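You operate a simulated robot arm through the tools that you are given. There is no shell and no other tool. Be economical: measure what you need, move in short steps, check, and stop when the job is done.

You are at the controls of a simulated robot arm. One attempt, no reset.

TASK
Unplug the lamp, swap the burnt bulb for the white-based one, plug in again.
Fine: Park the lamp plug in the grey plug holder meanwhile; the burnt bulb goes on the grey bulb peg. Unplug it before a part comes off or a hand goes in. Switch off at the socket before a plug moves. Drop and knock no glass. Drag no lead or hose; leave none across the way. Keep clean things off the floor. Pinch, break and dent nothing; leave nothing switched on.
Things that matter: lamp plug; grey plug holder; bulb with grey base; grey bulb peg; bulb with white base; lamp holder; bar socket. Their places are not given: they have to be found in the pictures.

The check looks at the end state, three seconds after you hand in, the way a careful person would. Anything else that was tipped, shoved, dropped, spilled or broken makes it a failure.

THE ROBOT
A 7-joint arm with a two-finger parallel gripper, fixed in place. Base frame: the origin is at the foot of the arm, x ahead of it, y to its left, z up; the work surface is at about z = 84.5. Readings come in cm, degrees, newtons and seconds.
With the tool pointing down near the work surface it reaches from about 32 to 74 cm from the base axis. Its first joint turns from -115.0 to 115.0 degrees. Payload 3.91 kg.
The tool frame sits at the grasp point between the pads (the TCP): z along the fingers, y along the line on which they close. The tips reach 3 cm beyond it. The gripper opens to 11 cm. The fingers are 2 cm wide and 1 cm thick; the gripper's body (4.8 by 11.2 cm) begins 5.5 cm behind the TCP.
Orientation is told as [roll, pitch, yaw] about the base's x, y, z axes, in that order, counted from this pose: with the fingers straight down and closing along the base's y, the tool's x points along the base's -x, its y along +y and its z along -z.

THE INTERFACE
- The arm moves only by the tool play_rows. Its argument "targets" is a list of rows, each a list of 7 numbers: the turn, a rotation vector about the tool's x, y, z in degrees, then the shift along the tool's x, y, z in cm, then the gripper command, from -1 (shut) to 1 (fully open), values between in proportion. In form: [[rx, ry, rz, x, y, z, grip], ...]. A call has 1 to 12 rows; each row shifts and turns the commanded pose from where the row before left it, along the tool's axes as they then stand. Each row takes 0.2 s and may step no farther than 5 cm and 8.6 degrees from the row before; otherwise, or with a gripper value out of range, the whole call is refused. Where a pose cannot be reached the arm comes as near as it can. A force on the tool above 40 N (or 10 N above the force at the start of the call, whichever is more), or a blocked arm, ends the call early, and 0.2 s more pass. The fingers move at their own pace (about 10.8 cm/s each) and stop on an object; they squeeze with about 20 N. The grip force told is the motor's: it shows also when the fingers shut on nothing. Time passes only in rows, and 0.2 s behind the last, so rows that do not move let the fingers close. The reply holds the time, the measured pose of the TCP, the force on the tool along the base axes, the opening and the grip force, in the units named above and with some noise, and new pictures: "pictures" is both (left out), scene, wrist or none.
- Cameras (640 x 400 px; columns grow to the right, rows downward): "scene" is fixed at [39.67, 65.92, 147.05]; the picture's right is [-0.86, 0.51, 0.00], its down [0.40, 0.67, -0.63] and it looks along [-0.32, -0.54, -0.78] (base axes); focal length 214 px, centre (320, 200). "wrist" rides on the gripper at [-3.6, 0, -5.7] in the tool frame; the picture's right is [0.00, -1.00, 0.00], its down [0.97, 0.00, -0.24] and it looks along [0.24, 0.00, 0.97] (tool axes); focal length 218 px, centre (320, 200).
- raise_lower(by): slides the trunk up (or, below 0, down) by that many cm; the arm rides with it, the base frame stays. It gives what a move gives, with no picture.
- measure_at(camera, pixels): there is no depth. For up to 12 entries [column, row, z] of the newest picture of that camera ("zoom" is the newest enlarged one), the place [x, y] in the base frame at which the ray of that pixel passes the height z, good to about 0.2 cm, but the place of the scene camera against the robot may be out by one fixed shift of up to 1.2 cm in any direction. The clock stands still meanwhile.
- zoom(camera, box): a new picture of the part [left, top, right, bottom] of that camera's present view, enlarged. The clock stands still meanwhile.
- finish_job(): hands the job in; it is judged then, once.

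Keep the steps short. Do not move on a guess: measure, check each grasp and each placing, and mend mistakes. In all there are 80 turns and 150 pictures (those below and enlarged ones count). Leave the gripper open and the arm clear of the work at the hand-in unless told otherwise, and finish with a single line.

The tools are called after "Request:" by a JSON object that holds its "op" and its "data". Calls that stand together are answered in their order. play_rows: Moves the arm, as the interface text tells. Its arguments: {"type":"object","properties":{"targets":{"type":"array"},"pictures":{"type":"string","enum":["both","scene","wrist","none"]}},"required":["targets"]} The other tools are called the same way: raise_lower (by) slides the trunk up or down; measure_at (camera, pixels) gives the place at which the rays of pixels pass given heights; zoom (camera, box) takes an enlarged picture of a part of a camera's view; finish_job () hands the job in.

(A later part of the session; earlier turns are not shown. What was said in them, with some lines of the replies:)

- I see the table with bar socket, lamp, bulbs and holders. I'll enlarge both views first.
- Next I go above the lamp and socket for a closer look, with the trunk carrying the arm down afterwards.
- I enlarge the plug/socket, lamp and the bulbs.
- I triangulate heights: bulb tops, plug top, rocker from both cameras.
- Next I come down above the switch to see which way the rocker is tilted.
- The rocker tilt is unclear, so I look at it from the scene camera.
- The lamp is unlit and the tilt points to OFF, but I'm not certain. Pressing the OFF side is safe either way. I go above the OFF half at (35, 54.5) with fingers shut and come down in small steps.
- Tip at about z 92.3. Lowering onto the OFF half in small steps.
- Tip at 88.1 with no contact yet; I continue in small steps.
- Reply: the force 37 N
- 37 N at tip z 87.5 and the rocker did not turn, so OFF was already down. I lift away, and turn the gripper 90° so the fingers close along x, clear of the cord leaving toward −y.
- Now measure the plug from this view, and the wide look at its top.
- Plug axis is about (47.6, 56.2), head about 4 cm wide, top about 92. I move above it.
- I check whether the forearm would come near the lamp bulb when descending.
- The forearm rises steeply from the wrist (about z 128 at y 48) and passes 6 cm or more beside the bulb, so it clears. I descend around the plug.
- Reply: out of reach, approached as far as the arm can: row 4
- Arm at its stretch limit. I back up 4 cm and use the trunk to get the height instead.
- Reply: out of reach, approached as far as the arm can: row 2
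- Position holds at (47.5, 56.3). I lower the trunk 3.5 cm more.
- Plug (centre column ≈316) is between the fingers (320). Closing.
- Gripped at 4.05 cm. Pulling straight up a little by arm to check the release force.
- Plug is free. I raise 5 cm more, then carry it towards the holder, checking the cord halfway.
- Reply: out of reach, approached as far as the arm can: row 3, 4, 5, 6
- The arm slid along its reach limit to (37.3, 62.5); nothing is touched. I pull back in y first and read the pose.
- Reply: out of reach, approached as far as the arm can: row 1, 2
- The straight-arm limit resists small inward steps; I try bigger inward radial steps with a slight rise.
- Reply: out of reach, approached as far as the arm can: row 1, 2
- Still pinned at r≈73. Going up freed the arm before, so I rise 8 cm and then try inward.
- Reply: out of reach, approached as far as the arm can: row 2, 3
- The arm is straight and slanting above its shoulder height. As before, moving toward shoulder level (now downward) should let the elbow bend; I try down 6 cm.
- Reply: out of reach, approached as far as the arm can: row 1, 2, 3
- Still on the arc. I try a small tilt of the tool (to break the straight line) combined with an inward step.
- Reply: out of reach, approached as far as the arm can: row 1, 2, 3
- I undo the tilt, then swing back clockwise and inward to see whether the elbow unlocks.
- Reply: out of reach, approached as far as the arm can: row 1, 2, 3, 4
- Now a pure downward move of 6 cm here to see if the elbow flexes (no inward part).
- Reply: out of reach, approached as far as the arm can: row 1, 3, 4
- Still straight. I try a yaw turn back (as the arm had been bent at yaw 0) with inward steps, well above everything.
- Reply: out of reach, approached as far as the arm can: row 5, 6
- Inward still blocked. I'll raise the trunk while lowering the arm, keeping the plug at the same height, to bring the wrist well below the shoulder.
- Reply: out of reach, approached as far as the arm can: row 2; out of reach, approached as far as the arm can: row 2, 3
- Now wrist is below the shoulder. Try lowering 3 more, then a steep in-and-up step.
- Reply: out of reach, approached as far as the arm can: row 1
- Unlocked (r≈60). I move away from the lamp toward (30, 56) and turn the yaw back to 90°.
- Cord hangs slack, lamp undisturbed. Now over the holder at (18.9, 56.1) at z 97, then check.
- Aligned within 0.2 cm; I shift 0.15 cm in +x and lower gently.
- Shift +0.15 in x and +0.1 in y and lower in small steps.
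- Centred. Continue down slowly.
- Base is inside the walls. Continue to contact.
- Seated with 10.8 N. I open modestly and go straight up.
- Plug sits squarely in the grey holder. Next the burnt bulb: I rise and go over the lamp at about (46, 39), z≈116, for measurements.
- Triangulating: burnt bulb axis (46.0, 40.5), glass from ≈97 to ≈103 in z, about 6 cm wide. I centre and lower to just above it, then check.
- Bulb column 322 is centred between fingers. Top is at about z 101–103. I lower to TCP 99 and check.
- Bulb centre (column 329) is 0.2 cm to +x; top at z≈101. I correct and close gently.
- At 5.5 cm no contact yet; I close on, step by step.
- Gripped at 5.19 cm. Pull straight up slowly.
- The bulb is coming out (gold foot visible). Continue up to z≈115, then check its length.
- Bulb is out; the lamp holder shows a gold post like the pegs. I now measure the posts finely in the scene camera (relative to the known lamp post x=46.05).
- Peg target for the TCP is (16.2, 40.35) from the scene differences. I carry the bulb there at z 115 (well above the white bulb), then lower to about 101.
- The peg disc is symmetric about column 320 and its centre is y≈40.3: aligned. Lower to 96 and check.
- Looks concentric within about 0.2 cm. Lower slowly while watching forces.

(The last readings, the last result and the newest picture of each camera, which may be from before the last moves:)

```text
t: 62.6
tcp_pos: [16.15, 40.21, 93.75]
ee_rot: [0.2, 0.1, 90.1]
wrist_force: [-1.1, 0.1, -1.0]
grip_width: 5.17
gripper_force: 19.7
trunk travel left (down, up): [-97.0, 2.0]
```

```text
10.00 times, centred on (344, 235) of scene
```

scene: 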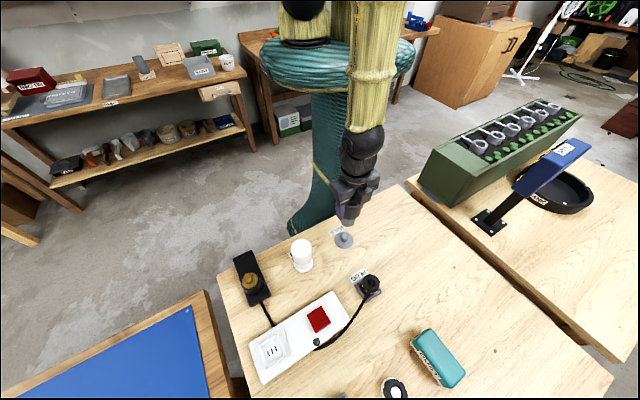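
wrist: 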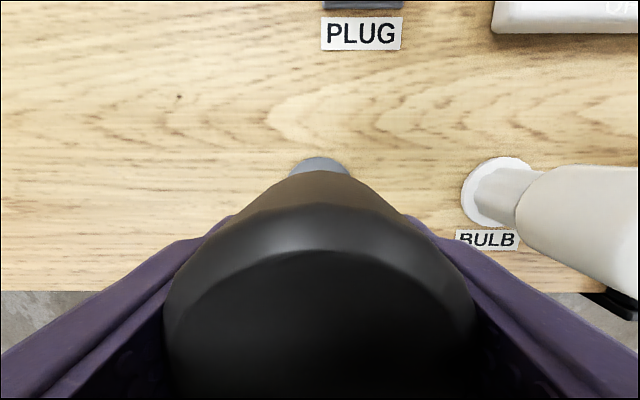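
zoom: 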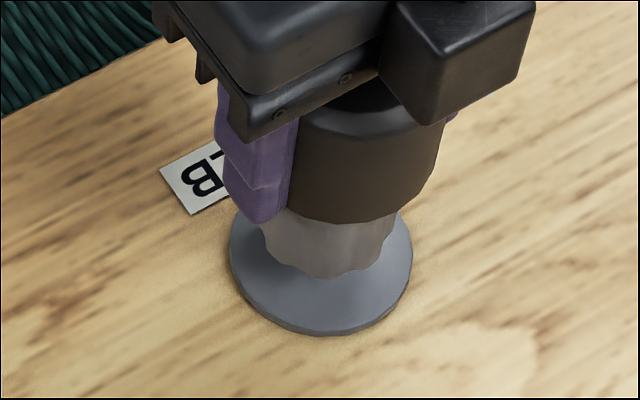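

The post is entering the base. Continue to contact.

Request:
{"op": "play_rows", "data": {"targets": [[0, 0, 0, 0, 0, 0.3, -0.4], [0, 0, 0, 0, 0, 0.3, -0.4], [0, 0, 0, 0, 0, 0.25, -0.4], [0, 0, 0, 0, 0, 0.25, -0.4], [0, 0, 0, 0, 0, 0.2, -0.4]], "pictures": "none"}}

Request:
{"op": "zoom", "data": {"camera": "scene", "box": [320, 215, 368, 255]}}

```text
t: 63.8
tcp_pos: [16.21, 40.25, 92.41]
ee_rot: [0.2, 0.3, 89.9]
wrist_force: [-1.2, 0.6, -0.4]
grip_width: 5.2
gripper_force: 20.1
trunk travel left (down, up): [-97.0, 2.0]
```

```text
10.00 times, centred on (344, 235) of scene
```

zoom: 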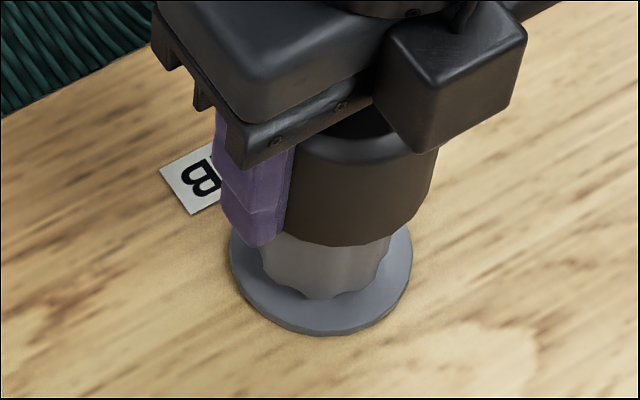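

Request:
{"op": "play_rows", "data": {"targets": [[0, 0, 0, 0, 0, 0.2, -0.4], [0, 0, 0, 0, 0, 0.2, -0.4], [0, 0, 0, 0, 0, 0.2, -0.4]], "pictures": "none"}}

```text
t: 64.6
tcp_pos: [16.22, 40.24, 91.83]
ee_rot: [0.3, 0.2, 90.0]
wrist_force: [0.1, -0.1, 1.1]
grip_width: 5.17
gripper_force: 20.0
trunk travel left (down, up): [-97.0, 2.0]
```

Request:
{"op": "play_rows", "data": {"targets": [[0, 0, 0, 0, 0, 0.15, -0.4], [0, 0, 0, 0, 0, 0.15, -0.4]], "pictures": "none"}}

Request:
{"op": "zoom", "data": {"camera": "scene", "box": [320, 215, 368, 255]}}

```text
t: 65.2
tcp_pos: [16.0, 40.12, 91.66]
ee_rot: [0.2, 0.1, 90.1]
wrist_force: [1.3, -0.3, 13.4]
grip_width: 5.21
gripper_force: 20.0
trunk travel left (down, up): [-97.0, 2.0]
```

```text
10.00 times, centred on (344, 235) of scene
```

zoom: 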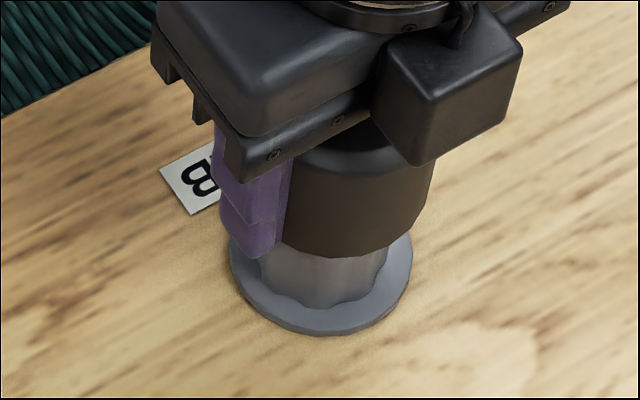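

Seated (13 N, TCP z 91.7). Release and rise straight.

Request:
{"op": "play_rows", "data": {"targets": [[0, 0, 0, 0, 0, 0, 0.2], [0, 0, 0, 0, 0, 0, 0.5], [0, 0, 0, 0, 0, 0, 0.5], [0, 0, 0, 0, 0, -3, 0.5], [0, 0, 0, 0, 0, -4, 0.5], [0, 0, 0, 0, 0, -4, 0.5], [0, 0, 0, 0, 0, -4, 0.5], [0, 0, 0, 0, 0, 0, 0.5]]}}

Request:
{"op": "zoom", "data": {"camera": "scene", "box": [280, 210, 376, 280]}}

Request:
{"op": "measure_at", "data": {"camera": "scene", "pixels": [[303.46, 263.4, 85]]}}

```text
t: 67.0
tcp_pos: [16.2, 40.35, 106.55]
ee_rot: [0.2, 0.3, 90.1]
wrist_force: [0.3, 1.0, -0.3]
grip_width: 8.23
gripper_force: 0.0
trunk travel left (down, up): [-97.0, 2.0]
```

scene: 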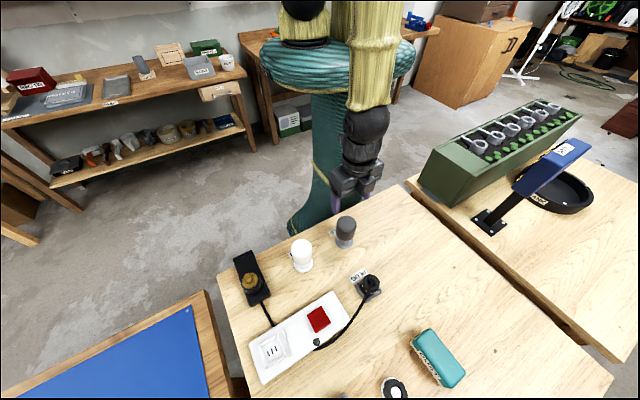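
wrist: 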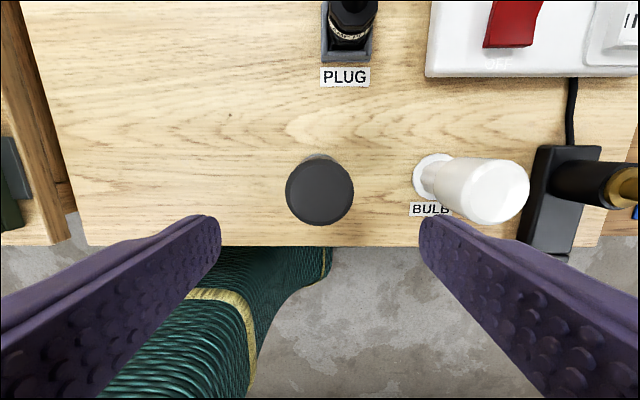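

```text
5.71 times, centred on (328, 245) of scene
```

zoom: 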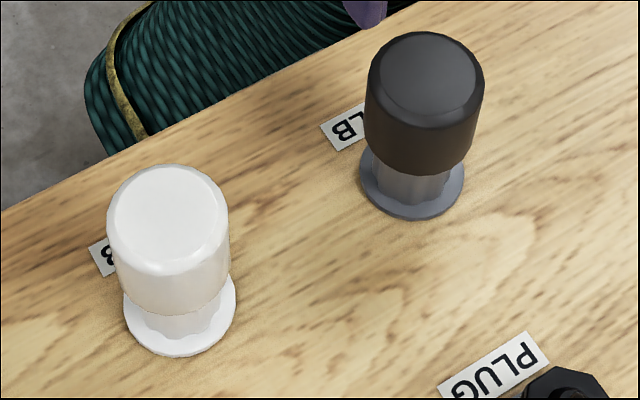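

```text
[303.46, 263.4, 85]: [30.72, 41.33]
```

Burnt bulb stands upright on the grey peg. I move over to the white bulb at (31.1, 40.4), z≈107.

Request:
{"op": "play_rows", "data": {"targets": [[0, 0, 0, 0, -4, -0.5, 0.7], [0, 0, 0, 0, -4, 0, 0.8], [0, 0, 0, 0, -4, 0, 0.8], [0, 0, 0, 0, -2.9, 0, 0.8], [0, 0, 0, 0, 0, 0, 0.8]], "pictures": "wrist"}}

Request:
{"op": "zoom", "data": {"camera": "wrist", "box": [260, 130, 380, 240]}}

```text
t: 68.2
tcp_pos: [31.07, 40.38, 106.88]
ee_rot: [0.2, 0.2, 90.0]
wrist_force: [0.5, 0.0, 0.6]
grip_width: 9.89
gripper_force: 0.0
trunk travel left (down, up): [-97.0, 2.0]
```

wrist: 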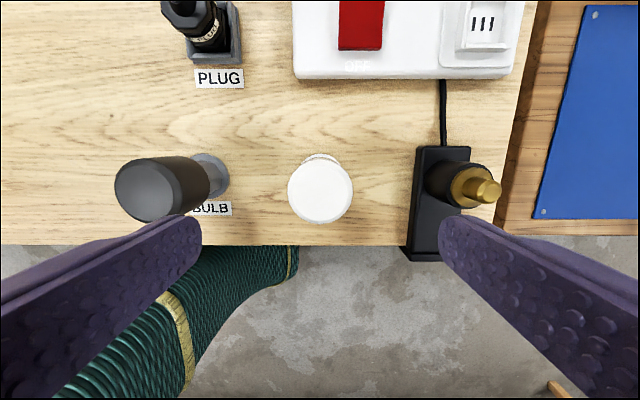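

```text
3.64 times, centred on (320, 185) of wrist
```

zoom: 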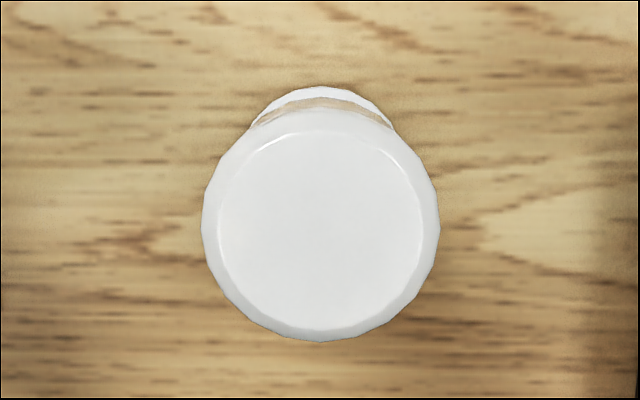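

White bulb is centred (column 320, row 191 — same as the burnt one relative to its axis). Lower to 92 and close.

Request:
{"op": "play_rows", "data": {"targets": [[0, 0, 0, 0, 0, 4, 0.8], [0, 0, 0, 0, 0, 4, 0.8], [0, 0, 0, 0, 0, 4, 0.8], [0, 0, 0, 0, 0, 2, 0.8], [0, 0, 0, 0, 0, 0.9, 0.8], [0, 0, 0, 0, 0, 0, 0.8]]}}

```text
t: 69.6
tcp_pos: [30.97, 40.25, 92.08]
ee_rot: [0.4, 0.2, 90.1]
wrist_force: [-0.1, 0.1, -0.7]
grip_width: 9.92
gripper_force: 0.1
trunk travel left (down, up): [-97.0, 2.0]
```

scene: 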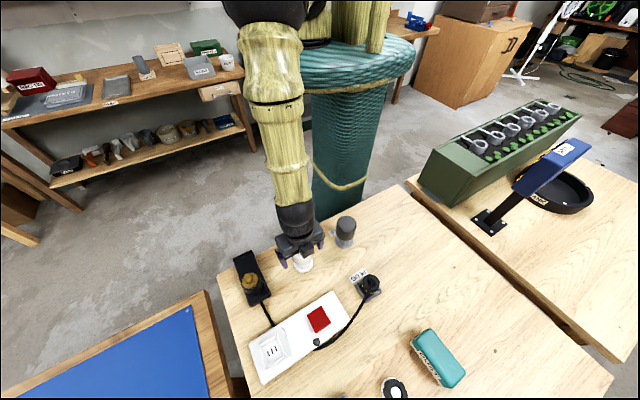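
wrist: 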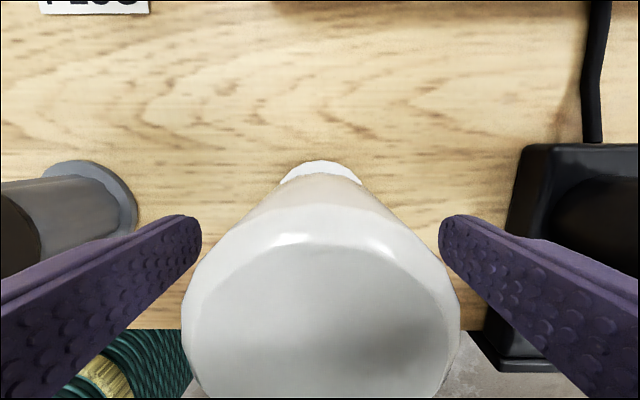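

Centred. Go 0.3 lower (same grip as the burnt bulb) and close gently.

Request:
{"op": "play_rows", "data": {"targets": [[0, 0, 0, 0, 0, 0.3, 0.6], [0, 0, 0, 0, 0, 0, 0.3], [0, 0, 0, 0, 0, 0, 0.1], [0, 0, 0, 0, 0, 0, 0], [0, 0, 0, 0, 0, 0, -0.15], [0, 0, 0, 0, 0, 0, -0.3], [0, 0, 0, 0, 0, 0, -0.4], [0, 0, 0, 0, 0, 0, -0.4]], "pictures": "wrist"}}

```text
t: 71.4
tcp_pos: [30.96, 40.2, 91.78]
ee_rot: [0.3, 0.3, 90.1]
wrist_force: [0.9, 0.3, 0.8]
grip_width: 5.19
gripper_force: 19.8
trunk travel left (down, up): [-97.0, 2.0]
```

wrist: 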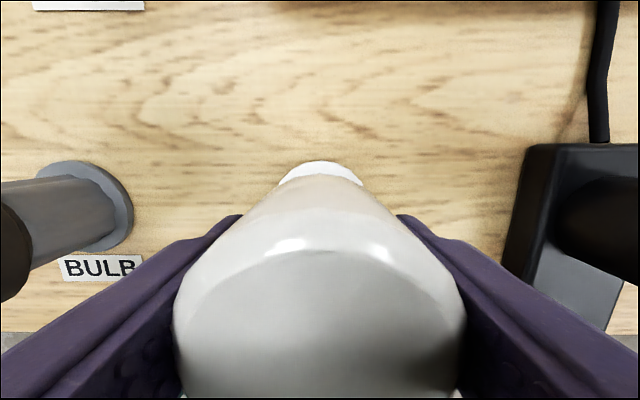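

Gripped at 5.19 cm. Lift straight up and carry to above the lamp post at (46.0, 40.3), z≈110.

Request:
{"op": "play_rows", "data": {"targets": [[0, 0, 0, 0, 0, -1, -0.4], [0, 0, 0, 0, 0, -2, -0.4], [0, 0, 0, 0, 0, -4, -0.4], [0, 0, 0, 0, 0, -4.5, -0.4], [0, 0, 0, 0, 0, -4.5, -0.4], [0, 0, 0, 0, 0, -4.2, -0.4], [0, 0, 0, 0, -4, 0, -0.4], [0, 0, 0, 0, -4, 0, -0.4], [0, 0, 0, 0, -4, 0, -0.4], [0, 0, 0, -0.1, -3.05, 0, -0.4], [0, 0, 0, 0, 0, 2.5, -0.4], [0, 0, 0, 0, 0, 0, -0.4]]}}

Request:
{"op": "zoom", "data": {"camera": "wrist", "box": [270, 130, 370, 200]}}

Request:
{"op": "zoom", "data": {"camera": "scene", "box": [195, 220, 291, 300]}}

```text
t: 74.0
tcp_pos: [46.15, 40.45, 109.36]
ee_rot: [0.3, 0.2, 90.0]
wrist_force: [-0.4, -0.5, -0.5]
grip_width: 5.18
gripper_force: 20.3
trunk travel left (down, up): [-97.0, 2.0]
```

scene: 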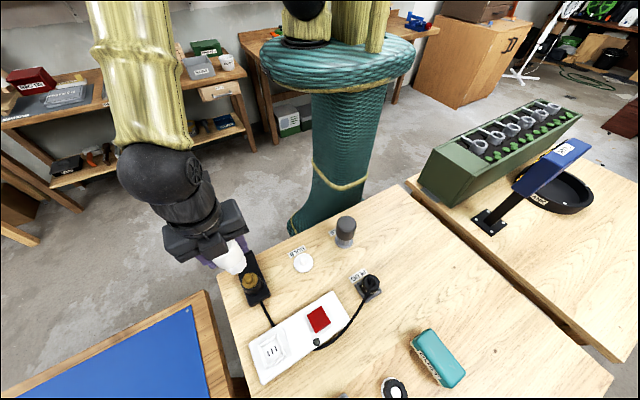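
wrist: 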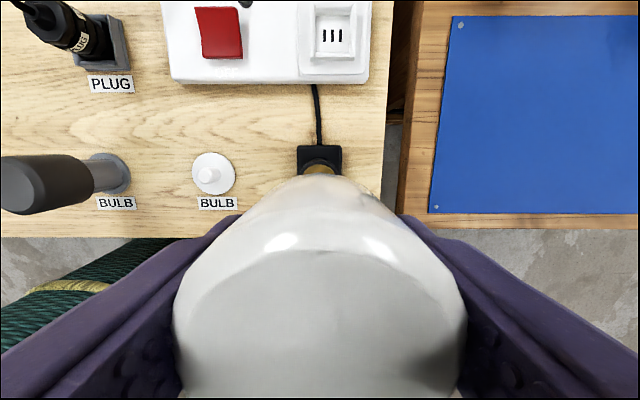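

```text
5.71 times, centred on (320, 165) of wrist
```

zoom: 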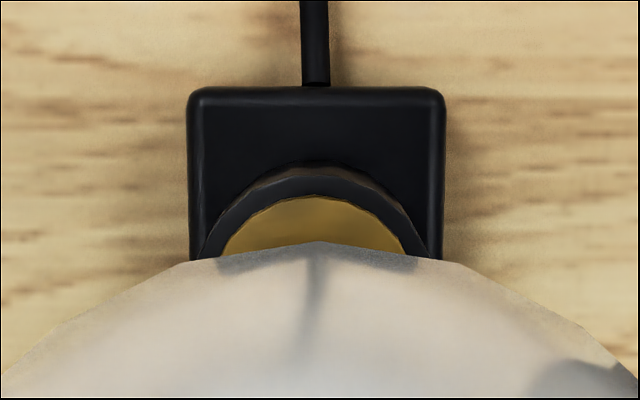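

```text
5.00 times, centred on (243, 260) of scene
```

zoom: 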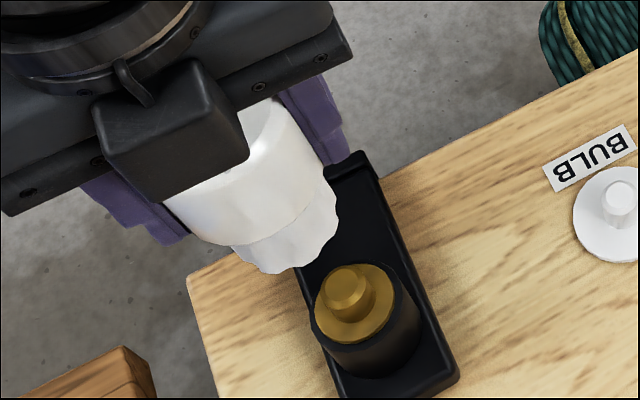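

Lamp post centre is ≈0.1 cm to −x. I correct and lower to z≈102.5.

Request:
{"op": "play_rows", "data": {"targets": [[0, 0, 0, 0.05, 0.1, 3, -0.4], [0, 0, 0, 0, 0, 3, -0.4], [0, 0, 0, 0, 0, 0.8, -0.4], [0, 0, 0, 0, 0, 0, -0.4]], "pictures": "wrist"}}

Request:
{"op": "zoom", "data": {"camera": "wrist", "box": [270, 130, 370, 200]}}

Request:
{"op": "zoom", "data": {"camera": "scene", "box": [205, 235, 285, 305]}}

```text
t: 75.0
tcp_pos: [46.1, 40.38, 102.55]
ee_rot: [0.3, 0.1, 90.1]
wrist_force: [0.2, -0.1, -0.6]
grip_width: 5.17
gripper_force: 20.0
trunk travel left (down, up): [-97.0, 2.0]
```

wrist: 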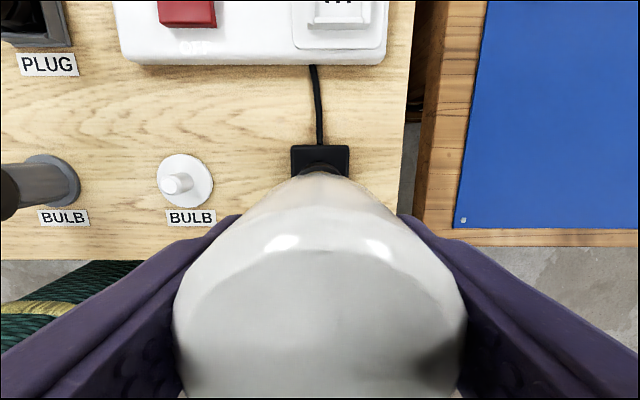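

```text
5.71 times, centred on (320, 165) of wrist
```

zoom: 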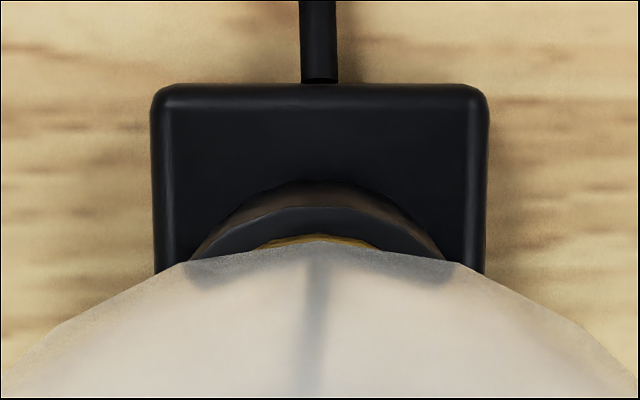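

```text
5.71 times, centred on (245, 270) of scene
```

zoom: 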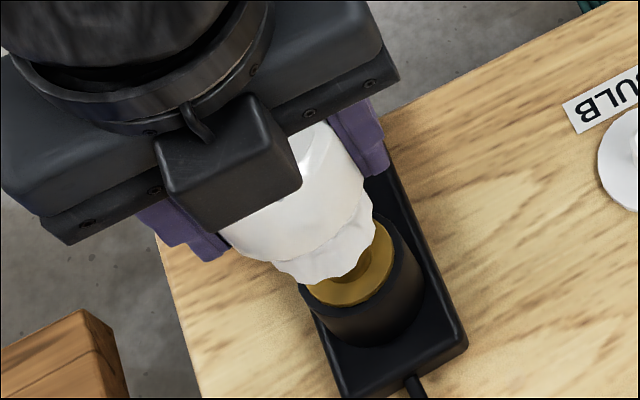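

Aligned (gold arc centred at ≈318). Lower slowly onto the post.

Request:
{"op": "play_rows", "data": {"targets": [[0, 0, 0, 0, 0.03, 0.4, -0.4], [0, 0, 0, 0, 0, 0.4, -0.4], [0, 0, 0, 0, 0, 0.4, -0.4], [0, 0, 0, 0, 0, 0.3, -0.4], [0, 0, 0, 0, 0, 0.3, -0.4], [0, 0, 0, 0, 0, 0.3, -0.4], [0, 0, 0, 0, 0, 0, -0.4]], "pictures": "none"}}

Request:
{"op": "zoom", "data": {"camera": "scene", "box": [205, 235, 285, 305]}}

```text
t: 76.6
tcp_pos: [45.95, 40.21, 100.4]
ee_rot: [0.3, 0.2, 90.1]
wrist_force: [0.7, 0.7, 0.2]
grip_width: 5.2
gripper_force: 20.0
trunk travel left (down, up): [-97.0, 2.0]
```

```text
5.71 times, centred on (245, 270) of scene
```

zoom: 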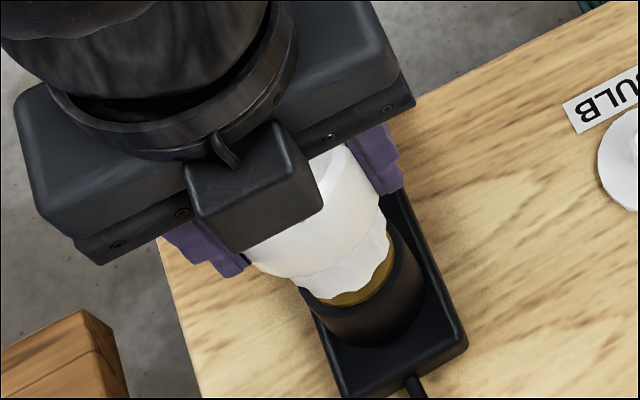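

The bulb is on the post. Continue until contact (expected at TCP ≈98.7).

Request:
{"op": "play_rows", "data": {"targets": [[0, 0, 0, 0, 0, 0.4, -0.4], [0, 0, 0, 0, 0, 0.4, -0.4], [0, 0, 0, 0, 0, 0.3, -0.4], [0, 0, 0, 0, 0, 0.25, -0.4], [0, 0, 0, 0, 0, 0.2, -0.4], [0, 0, 0, 0, 0, 0.2, -0.4]], "pictures": "none"}}

```text
t: 78.0
tcp_pos: [45.93, 40.31, 98.69]
ee_rot: [0.2, 0.2, 90.1]
wrist_force: [0.9, 0.0, 4.4]
grip_width: 5.18
gripper_force: 20.6
trunk travel left (down, up): [-97.0, 2.0]
```

Request:
{"op": "play_rows", "data": {"targets": [[0, 0, 0, 0, 0, 0.15, -0.4], [0, 0, 0, 0, 0, 0, -0.4]], "pictures": "none"}}

Request:
{"op": "zoom", "data": {"camera": "scene", "box": [205, 235, 285, 305]}}

```text
t: 78.6
tcp_pos: [45.86, 40.38, 98.67]
ee_rot: [0.1, 0.1, 90.1]
wrist_force: [1.2, 0.0, 15.8]
grip_width: 5.17
gripper_force: 19.9
trunk travel left (down, up): [-97.0, 2.0]
```

```text
5.71 times, centred on (245, 270) of scene
```

zoom: 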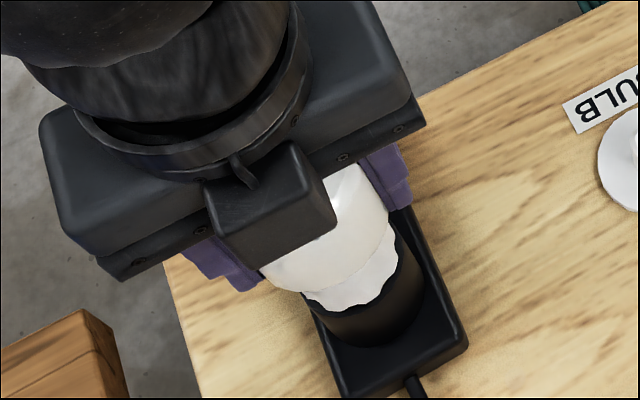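

Fully seated (15.8 N at 98.67, same height as the burnt bulb had). Release, rise, and go back towards the plug holder high up.

Request:
{"op": "play_rows", "data": {"targets": [[0, 0, 0, 0, 0, 0, 0.2], [0, 0, 0, 0, 0, 0, 0.5], [0, 0, 0, 0, 0, 0, 0.5], [0, 0, 0, 0, 0, -3, 0.5], [0, 0, 0, 0, 0, -4, 0.5], [0, 0, 0, 0, 0, -4, 0.5], [0, 0, 0, 0, 0, -4, 0.5], [0, 0, 0, -2.5, 4, 0, 0.3], [0, 0, 0, -2.5, 4, 0, 0.3], [0, 0, 0, -2.5, 4, 0, 0.3], [0, 0, 0, -2.5, 4, 0, 0.3], [0, 0, 0, -2.5, 4, 0, 0.2]]}}

Request:
{"op": "zoom", "data": {"camera": "scene", "box": [210, 220, 390, 380]}}

```text
t: 81.2
tcp_pos: [25.83, 53.21, 113.51]
ee_rot: [0.2, 0.2, 90.0]
wrist_force: [-0.3, 0.2, -0.4]
grip_width: 6.6
gripper_force: 0.1
trunk travel left (down, up): [-97.0, 2.0]
```

scene: 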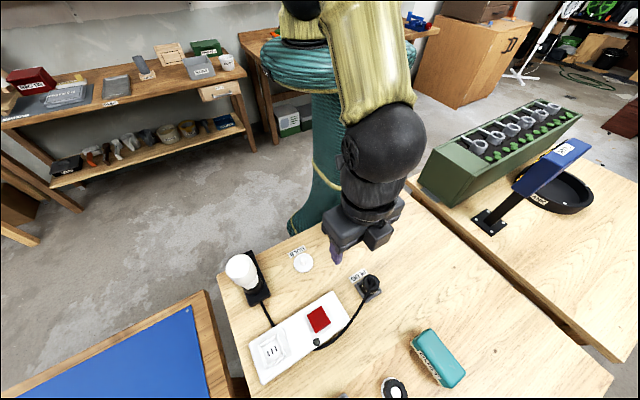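
wrist: 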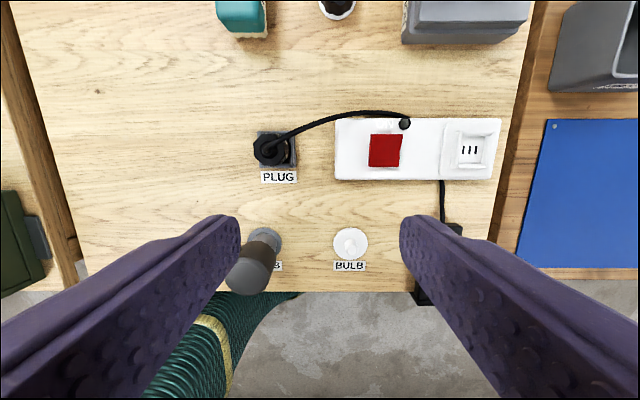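

```text
2.50 times, centred on (300, 300) of scene
```

zoom: 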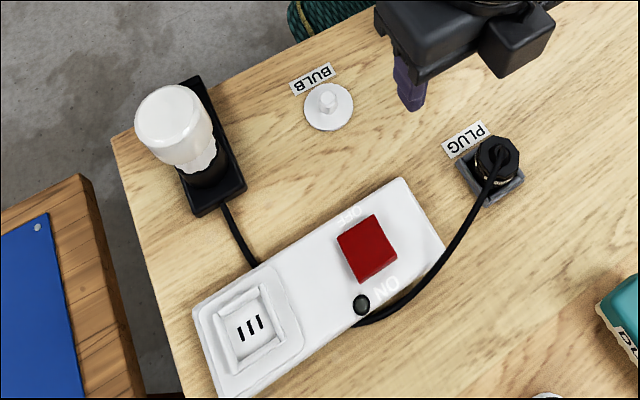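

White bulb stands upright in the lamp. Now the plug: go over the holder (18.97, 56.2) and lower around it.

Request:
{"op": "play_rows", "data": {"targets": [[0, 0, 0, -1.5, 3.4, 0, 0.2], [0, 0, 0, -1.45, 3.45, 0, 0.2], [0, 0, 0, 0, 0, 4, 0.2], [0, 0, 0, 0, 0, 4, 0.2], [0, 0, 0, 0, 0, 4, 0.2], [0, 0, 0, 0, 0, 4, 0.2], [0, 0, 0, 0, 0, 4, 0.2], [0, 0, 0, 0, 0, 2.5, 0.2], [0, 0, 0, 0, 0, 1, 0.2], [0, 0, 0, 0, 0, 0, 0.2]], "pictures": "wrist"}}

```text
t: 83.4
tcp_pos: [19.03, 55.82, 90.06]
ee_rot: [0.3, 0.2, 90.1]
wrist_force: [0.1, -0.5, 0.8]
grip_width: 6.6
gripper_force: 0.1
trunk travel left (down, up): [-97.0, 2.0]
```

wrist: 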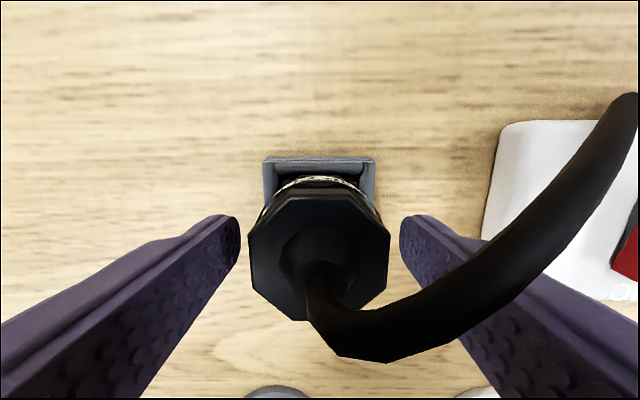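

Plug is centred (column 319). The cord loops above and just beyond the right finger, not between finger and plug. I keep the 0.4 cm −y offset, lower 1.1 cm and close.

Request:
{"op": "play_rows", "data": {"targets": [[0, 0, 0, 0, 0, 0.6, 0.2], [0, 0, 0, 0, 0, 0.5, 0.1], [0, 0, 0, 0, 0, 0, 0], [0, 0, 0, 0, 0, 0, -0.2], [0, 0, 0, 0, 0, 0, -0.5], [0, 0, 0, 0, 0, 0, -0.8]]}}

Request:
{"op": "zoom", "data": {"camera": "scene", "box": [320, 250, 420, 330]}}

```text
t: 84.8
tcp_pos: [18.91, 55.78, 89.12]
ee_rot: [0.2, 0.1, 90.1]
wrist_force: [0.1, 0.2, -0.4]
grip_width: 4.06
gripper_force: 20.4
trunk travel left (down, up): [-97.0, 2.0]
```

scene: 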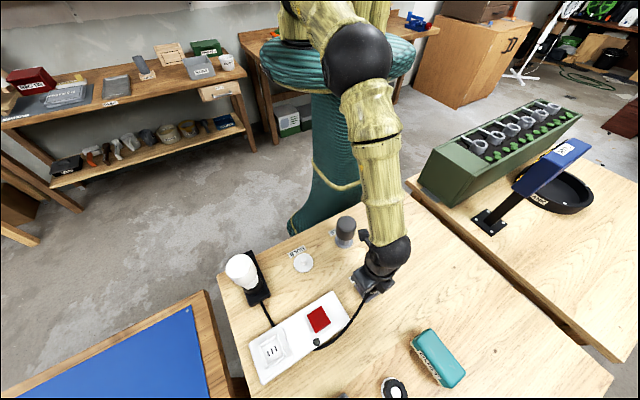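
wrist: 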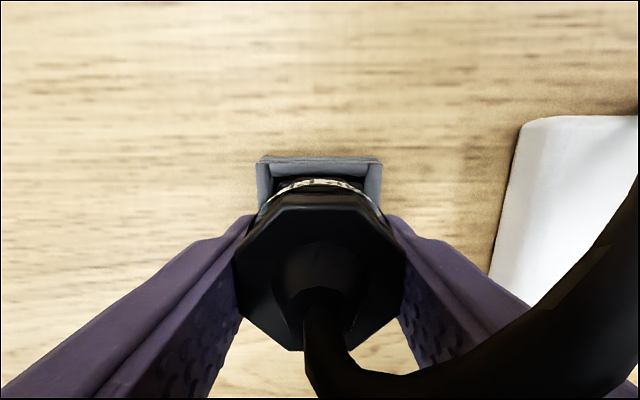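

```text
5.00 times, centred on (370, 290) of scene
```

zoom: 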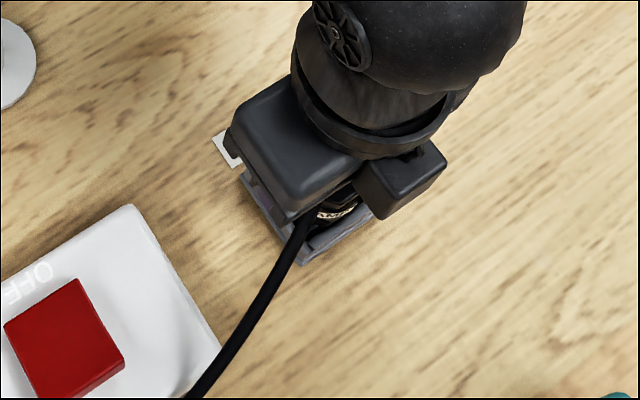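

Gripped at 4.06 cm. I lift 8 cm, then trade trunk height for arm height (needed for the socket's reach), keeping the plug around z 97.

Request:
{"op": "play_rows", "data": {"targets": [[0, 0, 0, 0, 0, -1, -0.8], [0, 0, 0, 0, 0, -2, -0.8], [0, 0, 0, 0, 0, -4, -0.8], [0, 0, 0, 0, 0, -4, -0.8], [0, 0, 0, 0, 0, -4, -0.8], [0, 0, 0, 0, 0, 0, -0.8]], "pictures": "wrist"}}

Request:
{"op": "raise_lower", "data": {"by": -7}}

Request:
{"op": "play_rows", "data": {"targets": [[0, 0, 0, 0, 0, -4, -0.8], [0, 0, 0, 0, 0, -4, -0.8], [0, 0, 0, 0, 0, 0, -0.8]], "pictures": "none"}}

Request:
{"op": "raise_lower", "data": {"by": -8}}

Request:
{"op": "play_rows", "data": {"targets": [[0, 0, 0, 0, 0, -3.5, -0.8], [0, 0, 0, 0, 0, -3.5, -0.8], [0, 0, 0, 0, 0, 0, -0.8]], "pictures": "none"}}

Request:
{"op": "raise_lower", "data": {"by": -7}}

```text
t: 86.2
tcp_pos: [19.14, 55.77, 103.77]
ee_rot: [0.4, 0.4, 90.1]
wrist_force: [0.2, 0.2, 0.2]
grip_width: 4.03
gripper_force: 19.6
trunk travel left (down, up): [-97.0, 2.0]
```

wrist: 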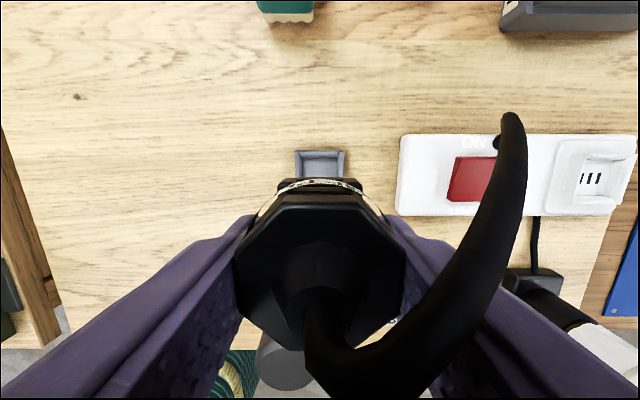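

```text
t: 87.2
tcp_pos: [19.11, 55.81, 96.9]
ee_rot: [0.3, 0.2, 90.1]
wrist_force: [0.7, -0.1, -0.8]
grip_width: 4.08
gripper_force: 20.3
trunk travel left (down, up): [-90.0, 9.0]
```

```text
t: 88.0
tcp_pos: [19.29, 55.85, 105.03]
ee_rot: [0.3, 0.2, 90.0]
wrist_force: [1.2, 0.6, 0.3]
grip_width: 4.05
gripper_force: 20.3
trunk travel left (down, up): [-90.0, 9.0]
```

```text
t: 89.2
tcp_pos: [19.23, 55.88, 96.99]
ee_rot: [0.2, 0.1, 90.1]
wrist_force: [-0.2, 0.5, 0.1]
grip_width: 4.07
gripper_force: 19.5
trunk travel left (down, up): [-82.0, 17.0]
```

```text
t: 90.0
tcp_pos: [19.26, 55.89, 103.75]
ee_rot: [0.3, 0.2, 90.1]
wrist_force: [-0.7, 0.7, -0.5]
grip_width: 4.06
gripper_force: 19.6
trunk travel left (down, up): [-82.0, 17.0]
```

```text
t: 91.1
tcp_pos: [19.28, 56.0, 96.9]
ee_rot: [0.4, 0.2, 90.0]
wrist_force: [-0.3, 0.0, -0.1]
grip_width: 4.08
gripper_force: 19.6
trunk travel left (down, up): [-75.0, 24.0]
```

Now carry the plug toward the socket along x at z≈97, stopping at x≈44 to check.

Request:
{"op": "play_rows", "data": {"targets": [[0, 0, 0, 0.02, -4.2, 0, -0.8], [0, 0, 0, 0.02, -4.2, 0, -0.8], [0, 0, 0, 0.02, -4.2, 0, -0.8], [0, 0, 0, 0.02, -4.2, 0, -0.8], [0, 0, 0, 0.02, -4.2, 0, -0.8], [0, 0, 0, 0, -3.7, 0, -0.8], [0, 0, 0, 0, 0, 0, -0.8]]}}

Request:
{"op": "zoom", "data": {"camera": "wrist", "box": [220, 110, 420, 240]}}

```text
t: 92.7
tcp_pos: [43.77, 55.86, 96.73]
ee_rot: [0.3, 0.2, 90.1]
wrist_force: [-0.1, 0.1, -0.3]
grip_width: 4.05
gripper_force: 19.9
trunk travel left (down, up): [-75.0, 24.0]
```

scene: 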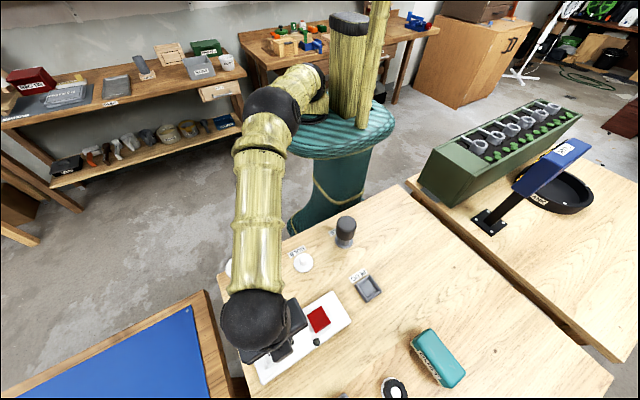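
wrist: 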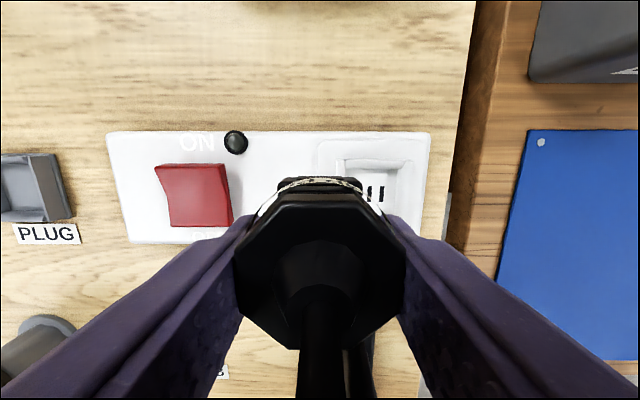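

```text
3.08 times, centred on (320, 175) of wrist
```

zoom: 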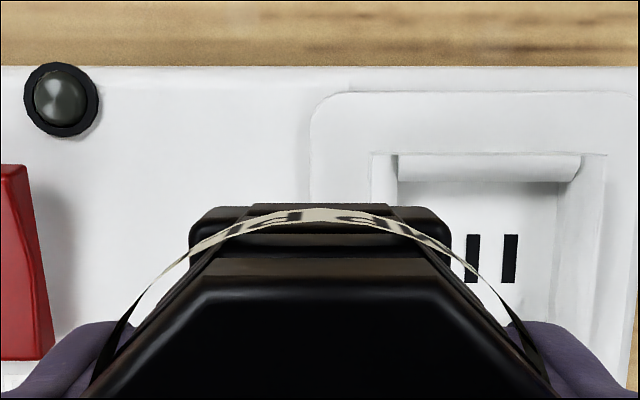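

Good. The last 3.8 cm in x, then check the alignment over the recess.

Request:
{"op": "play_rows", "data": {"targets": [[0, 0, 0, 0, -2, 0, -0.8], [0, 0, 0, 0, -1.8, 0.5, -0.8], [0, 0, 0, 0, 0, 0.7, -0.8], [0, 0, 0, 0, 0, 0, -0.8]], "pictures": "wrist"}}

Request:
{"op": "zoom", "data": {"camera": "wrist", "box": [220, 110, 420, 240]}}

```text
t: 93.7
tcp_pos: [47.56, 55.95, 95.45]
ee_rot: [0.2, 0.1, 90.1]
wrist_force: [0.1, -0.7, -0.6]
grip_width: 4.07
gripper_force: 19.9
trunk travel left (down, up): [-75.0, 24.0]
```

wrist: 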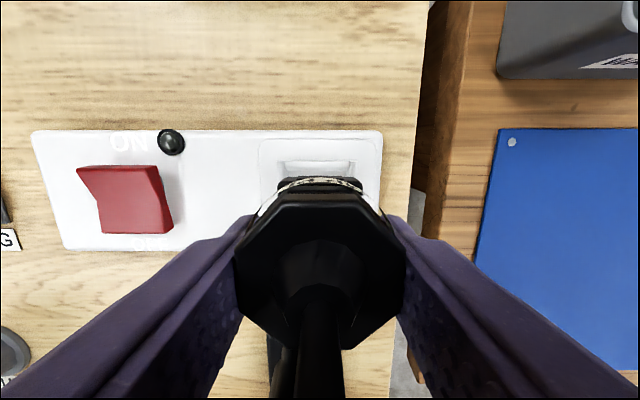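

```text
3.08 times, centred on (320, 175) of wrist
```

zoom: 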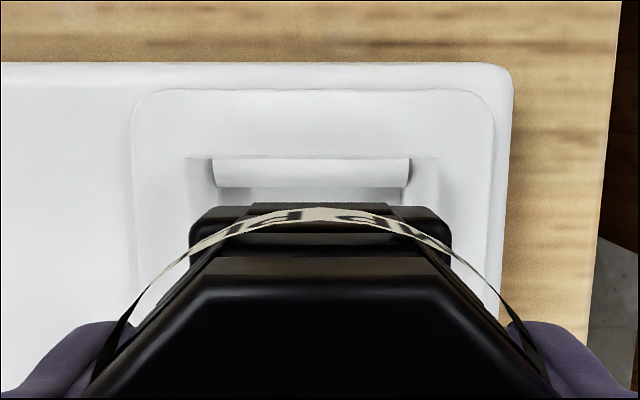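

Recess centre is ≈0.1–0.15 cm to −x. I shift −0.1 and lower in small steps.

Request:
{"op": "play_rows", "data": {"targets": [[0, 0, 0, 0, 0.1, 1, -0.8], [0, 0, 0, 0, 0, 0.7, -0.8], [0, 0, 0, 0, 0, 0.5, -0.8], [0, 0, 0, 0, 0, 0, -0.8]], "pictures": "wrist"}}

Request:
{"op": "zoom", "data": {"camera": "wrist", "box": [220, 110, 420, 240]}}

```text
t: 94.7
tcp_pos: [47.63, 55.85, 93.36]
ee_rot: [0.2, 0.2, 90.1]
wrist_force: [0.1, 0.0, -1.0]
grip_width: 4.03
gripper_force: 19.7
trunk travel left (down, up): [-75.0, 24.0]
```

wrist: 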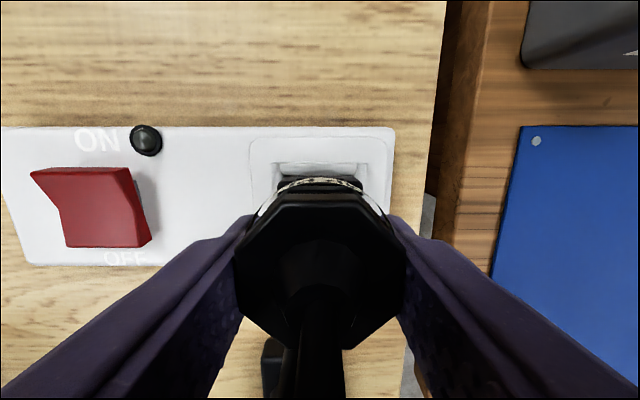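

```text
3.08 times, centred on (320, 175) of wrist
5 turns are left
```

zoom: 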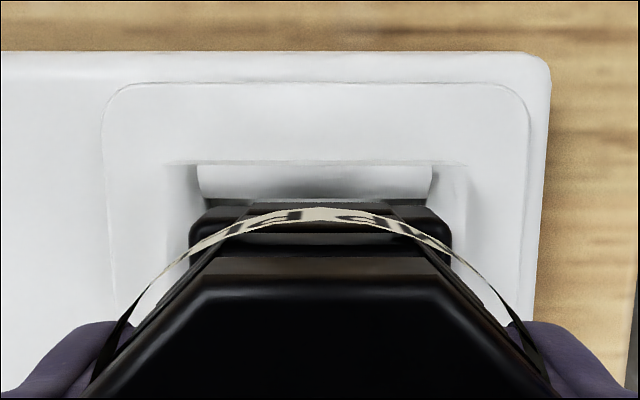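

Only a few turns left. Centred within 0.1 cm; I shift −0.06 and lower to the seat (expected TCP ≈91.2).

Request:
{"op": "play_rows", "data": {"targets": [[0, 0, 0, 0, 0.06, 0.4, -0.8], [0, 0, 0, 0, 0, 0.4, -0.8], [0, 0, 0, 0, 0, 0.3, -0.8], [0, 0, 0, 0, 0, 0.3, -0.8], [0, 0, 0, 0, 0, 0.25, -0.8], [0, 0, 0, 0, 0, 0.25, -0.8], [0, 0, 0, 0, 0, 0.2, -0.8], [0, 0, 0, 0, 0, 0.2, -0.8], [0, 0, 0, 0, 0, 0.1, -0.8], [0, 0, 0, 0, 0, 0, -0.8]], "pictures": "wrist"}}

```text
t: 96.9
tcp_pos: [47.55, 55.78, 91.06]
ee_rot: [0.1, 0.0, 89.9]
wrist_force: [1.7, 0.1, 17.0]
grip_width: 4.08
gripper_force: 20.0
trunk travel left (down, up): [-75.0, 24.0]
4 turns are left
```

wrist: 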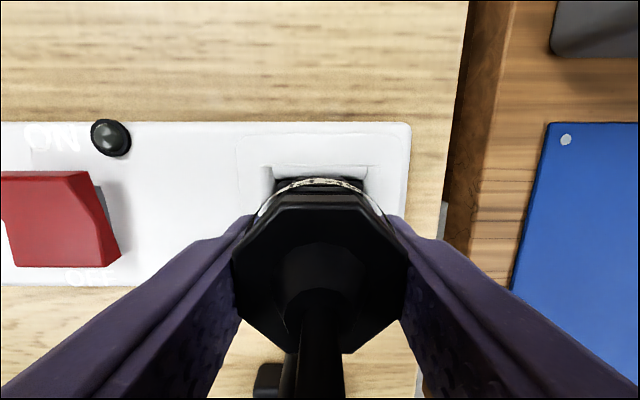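

Seated at 91.06 with 17 N. Release and rise straight up, clear of the plug.

Request:
{"op": "play_rows", "data": {"targets": [[0, 0, 0, 0, 0, 0, 0.1], [0, 0, 0, 0, 0, 0, 0.25], [0, 0, 0, 0, 0, 0, 0.25], [0, 0, 0, 0, 0, -1.5, 0.25], [0, 0, 0, 0, 0, -2.5, 0.25], [0, 0, 0, 0, 0, -3, 0.25], [0, 0, 0, 0, 0, -4, 0.3], [0, 0, 0, 0, 0, -4, 0.5], [0, 0, 0, 0, 0, -4, 0.5], [0, 0, 0, 0, 0, -4, 0.5], [0, 0, 0, 0, 0, 0, 0.5]]}}

```text
t: 99.3
tcp_pos: [46.63, 54.72, 113.52]
ee_rot: [0.2, 0.4, 90.1]
wrist_force: [0.4, 0.1, -1.1]
grip_width: 8.25
gripper_force: 0.2
out of reach, approached as far as the arm can: row 9, 10
trunk travel left (down, up): [-75.0, 24.0]
3 turns are left
```

scene: 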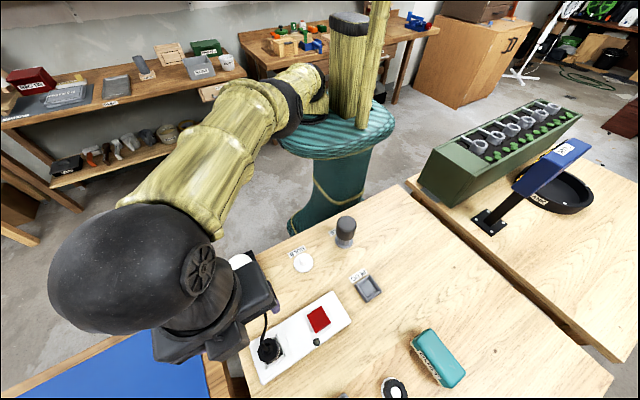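
wrist: 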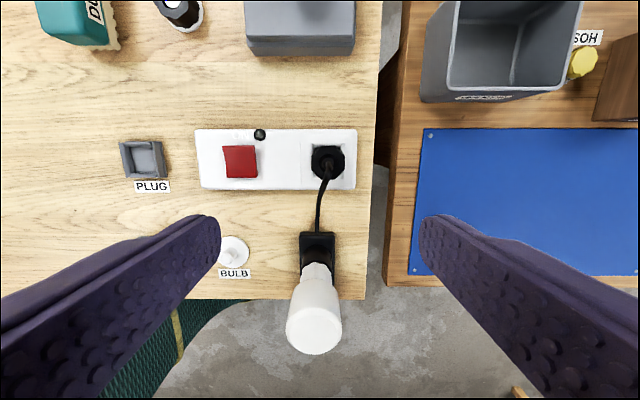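

Plug is in the socket and the gripper is clear. One last close look.

Request:
{"op": "zoom", "data": {"camera": "wrist", "box": [190, 120, 370, 280]}}

```text
2.50 times, centred on (280, 200) of wrist
2 turns are left
```

zoom: 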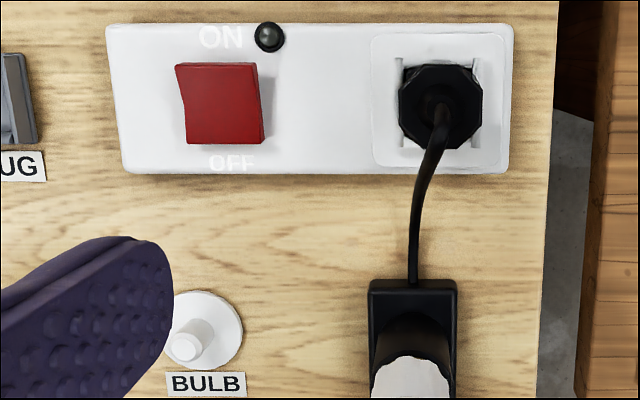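

The plug sits square in the socket, the switch is at OFF, and the white bulb is in the lamp. Handing in.

Request:
{"op": "finish_job", "data": {}}

```text
The job is handed in.
```

The white-based bulb is in the lamp, the burnt bulb is on the grey peg, and the lamp plug is back in the bar socket with the switch at OFF.
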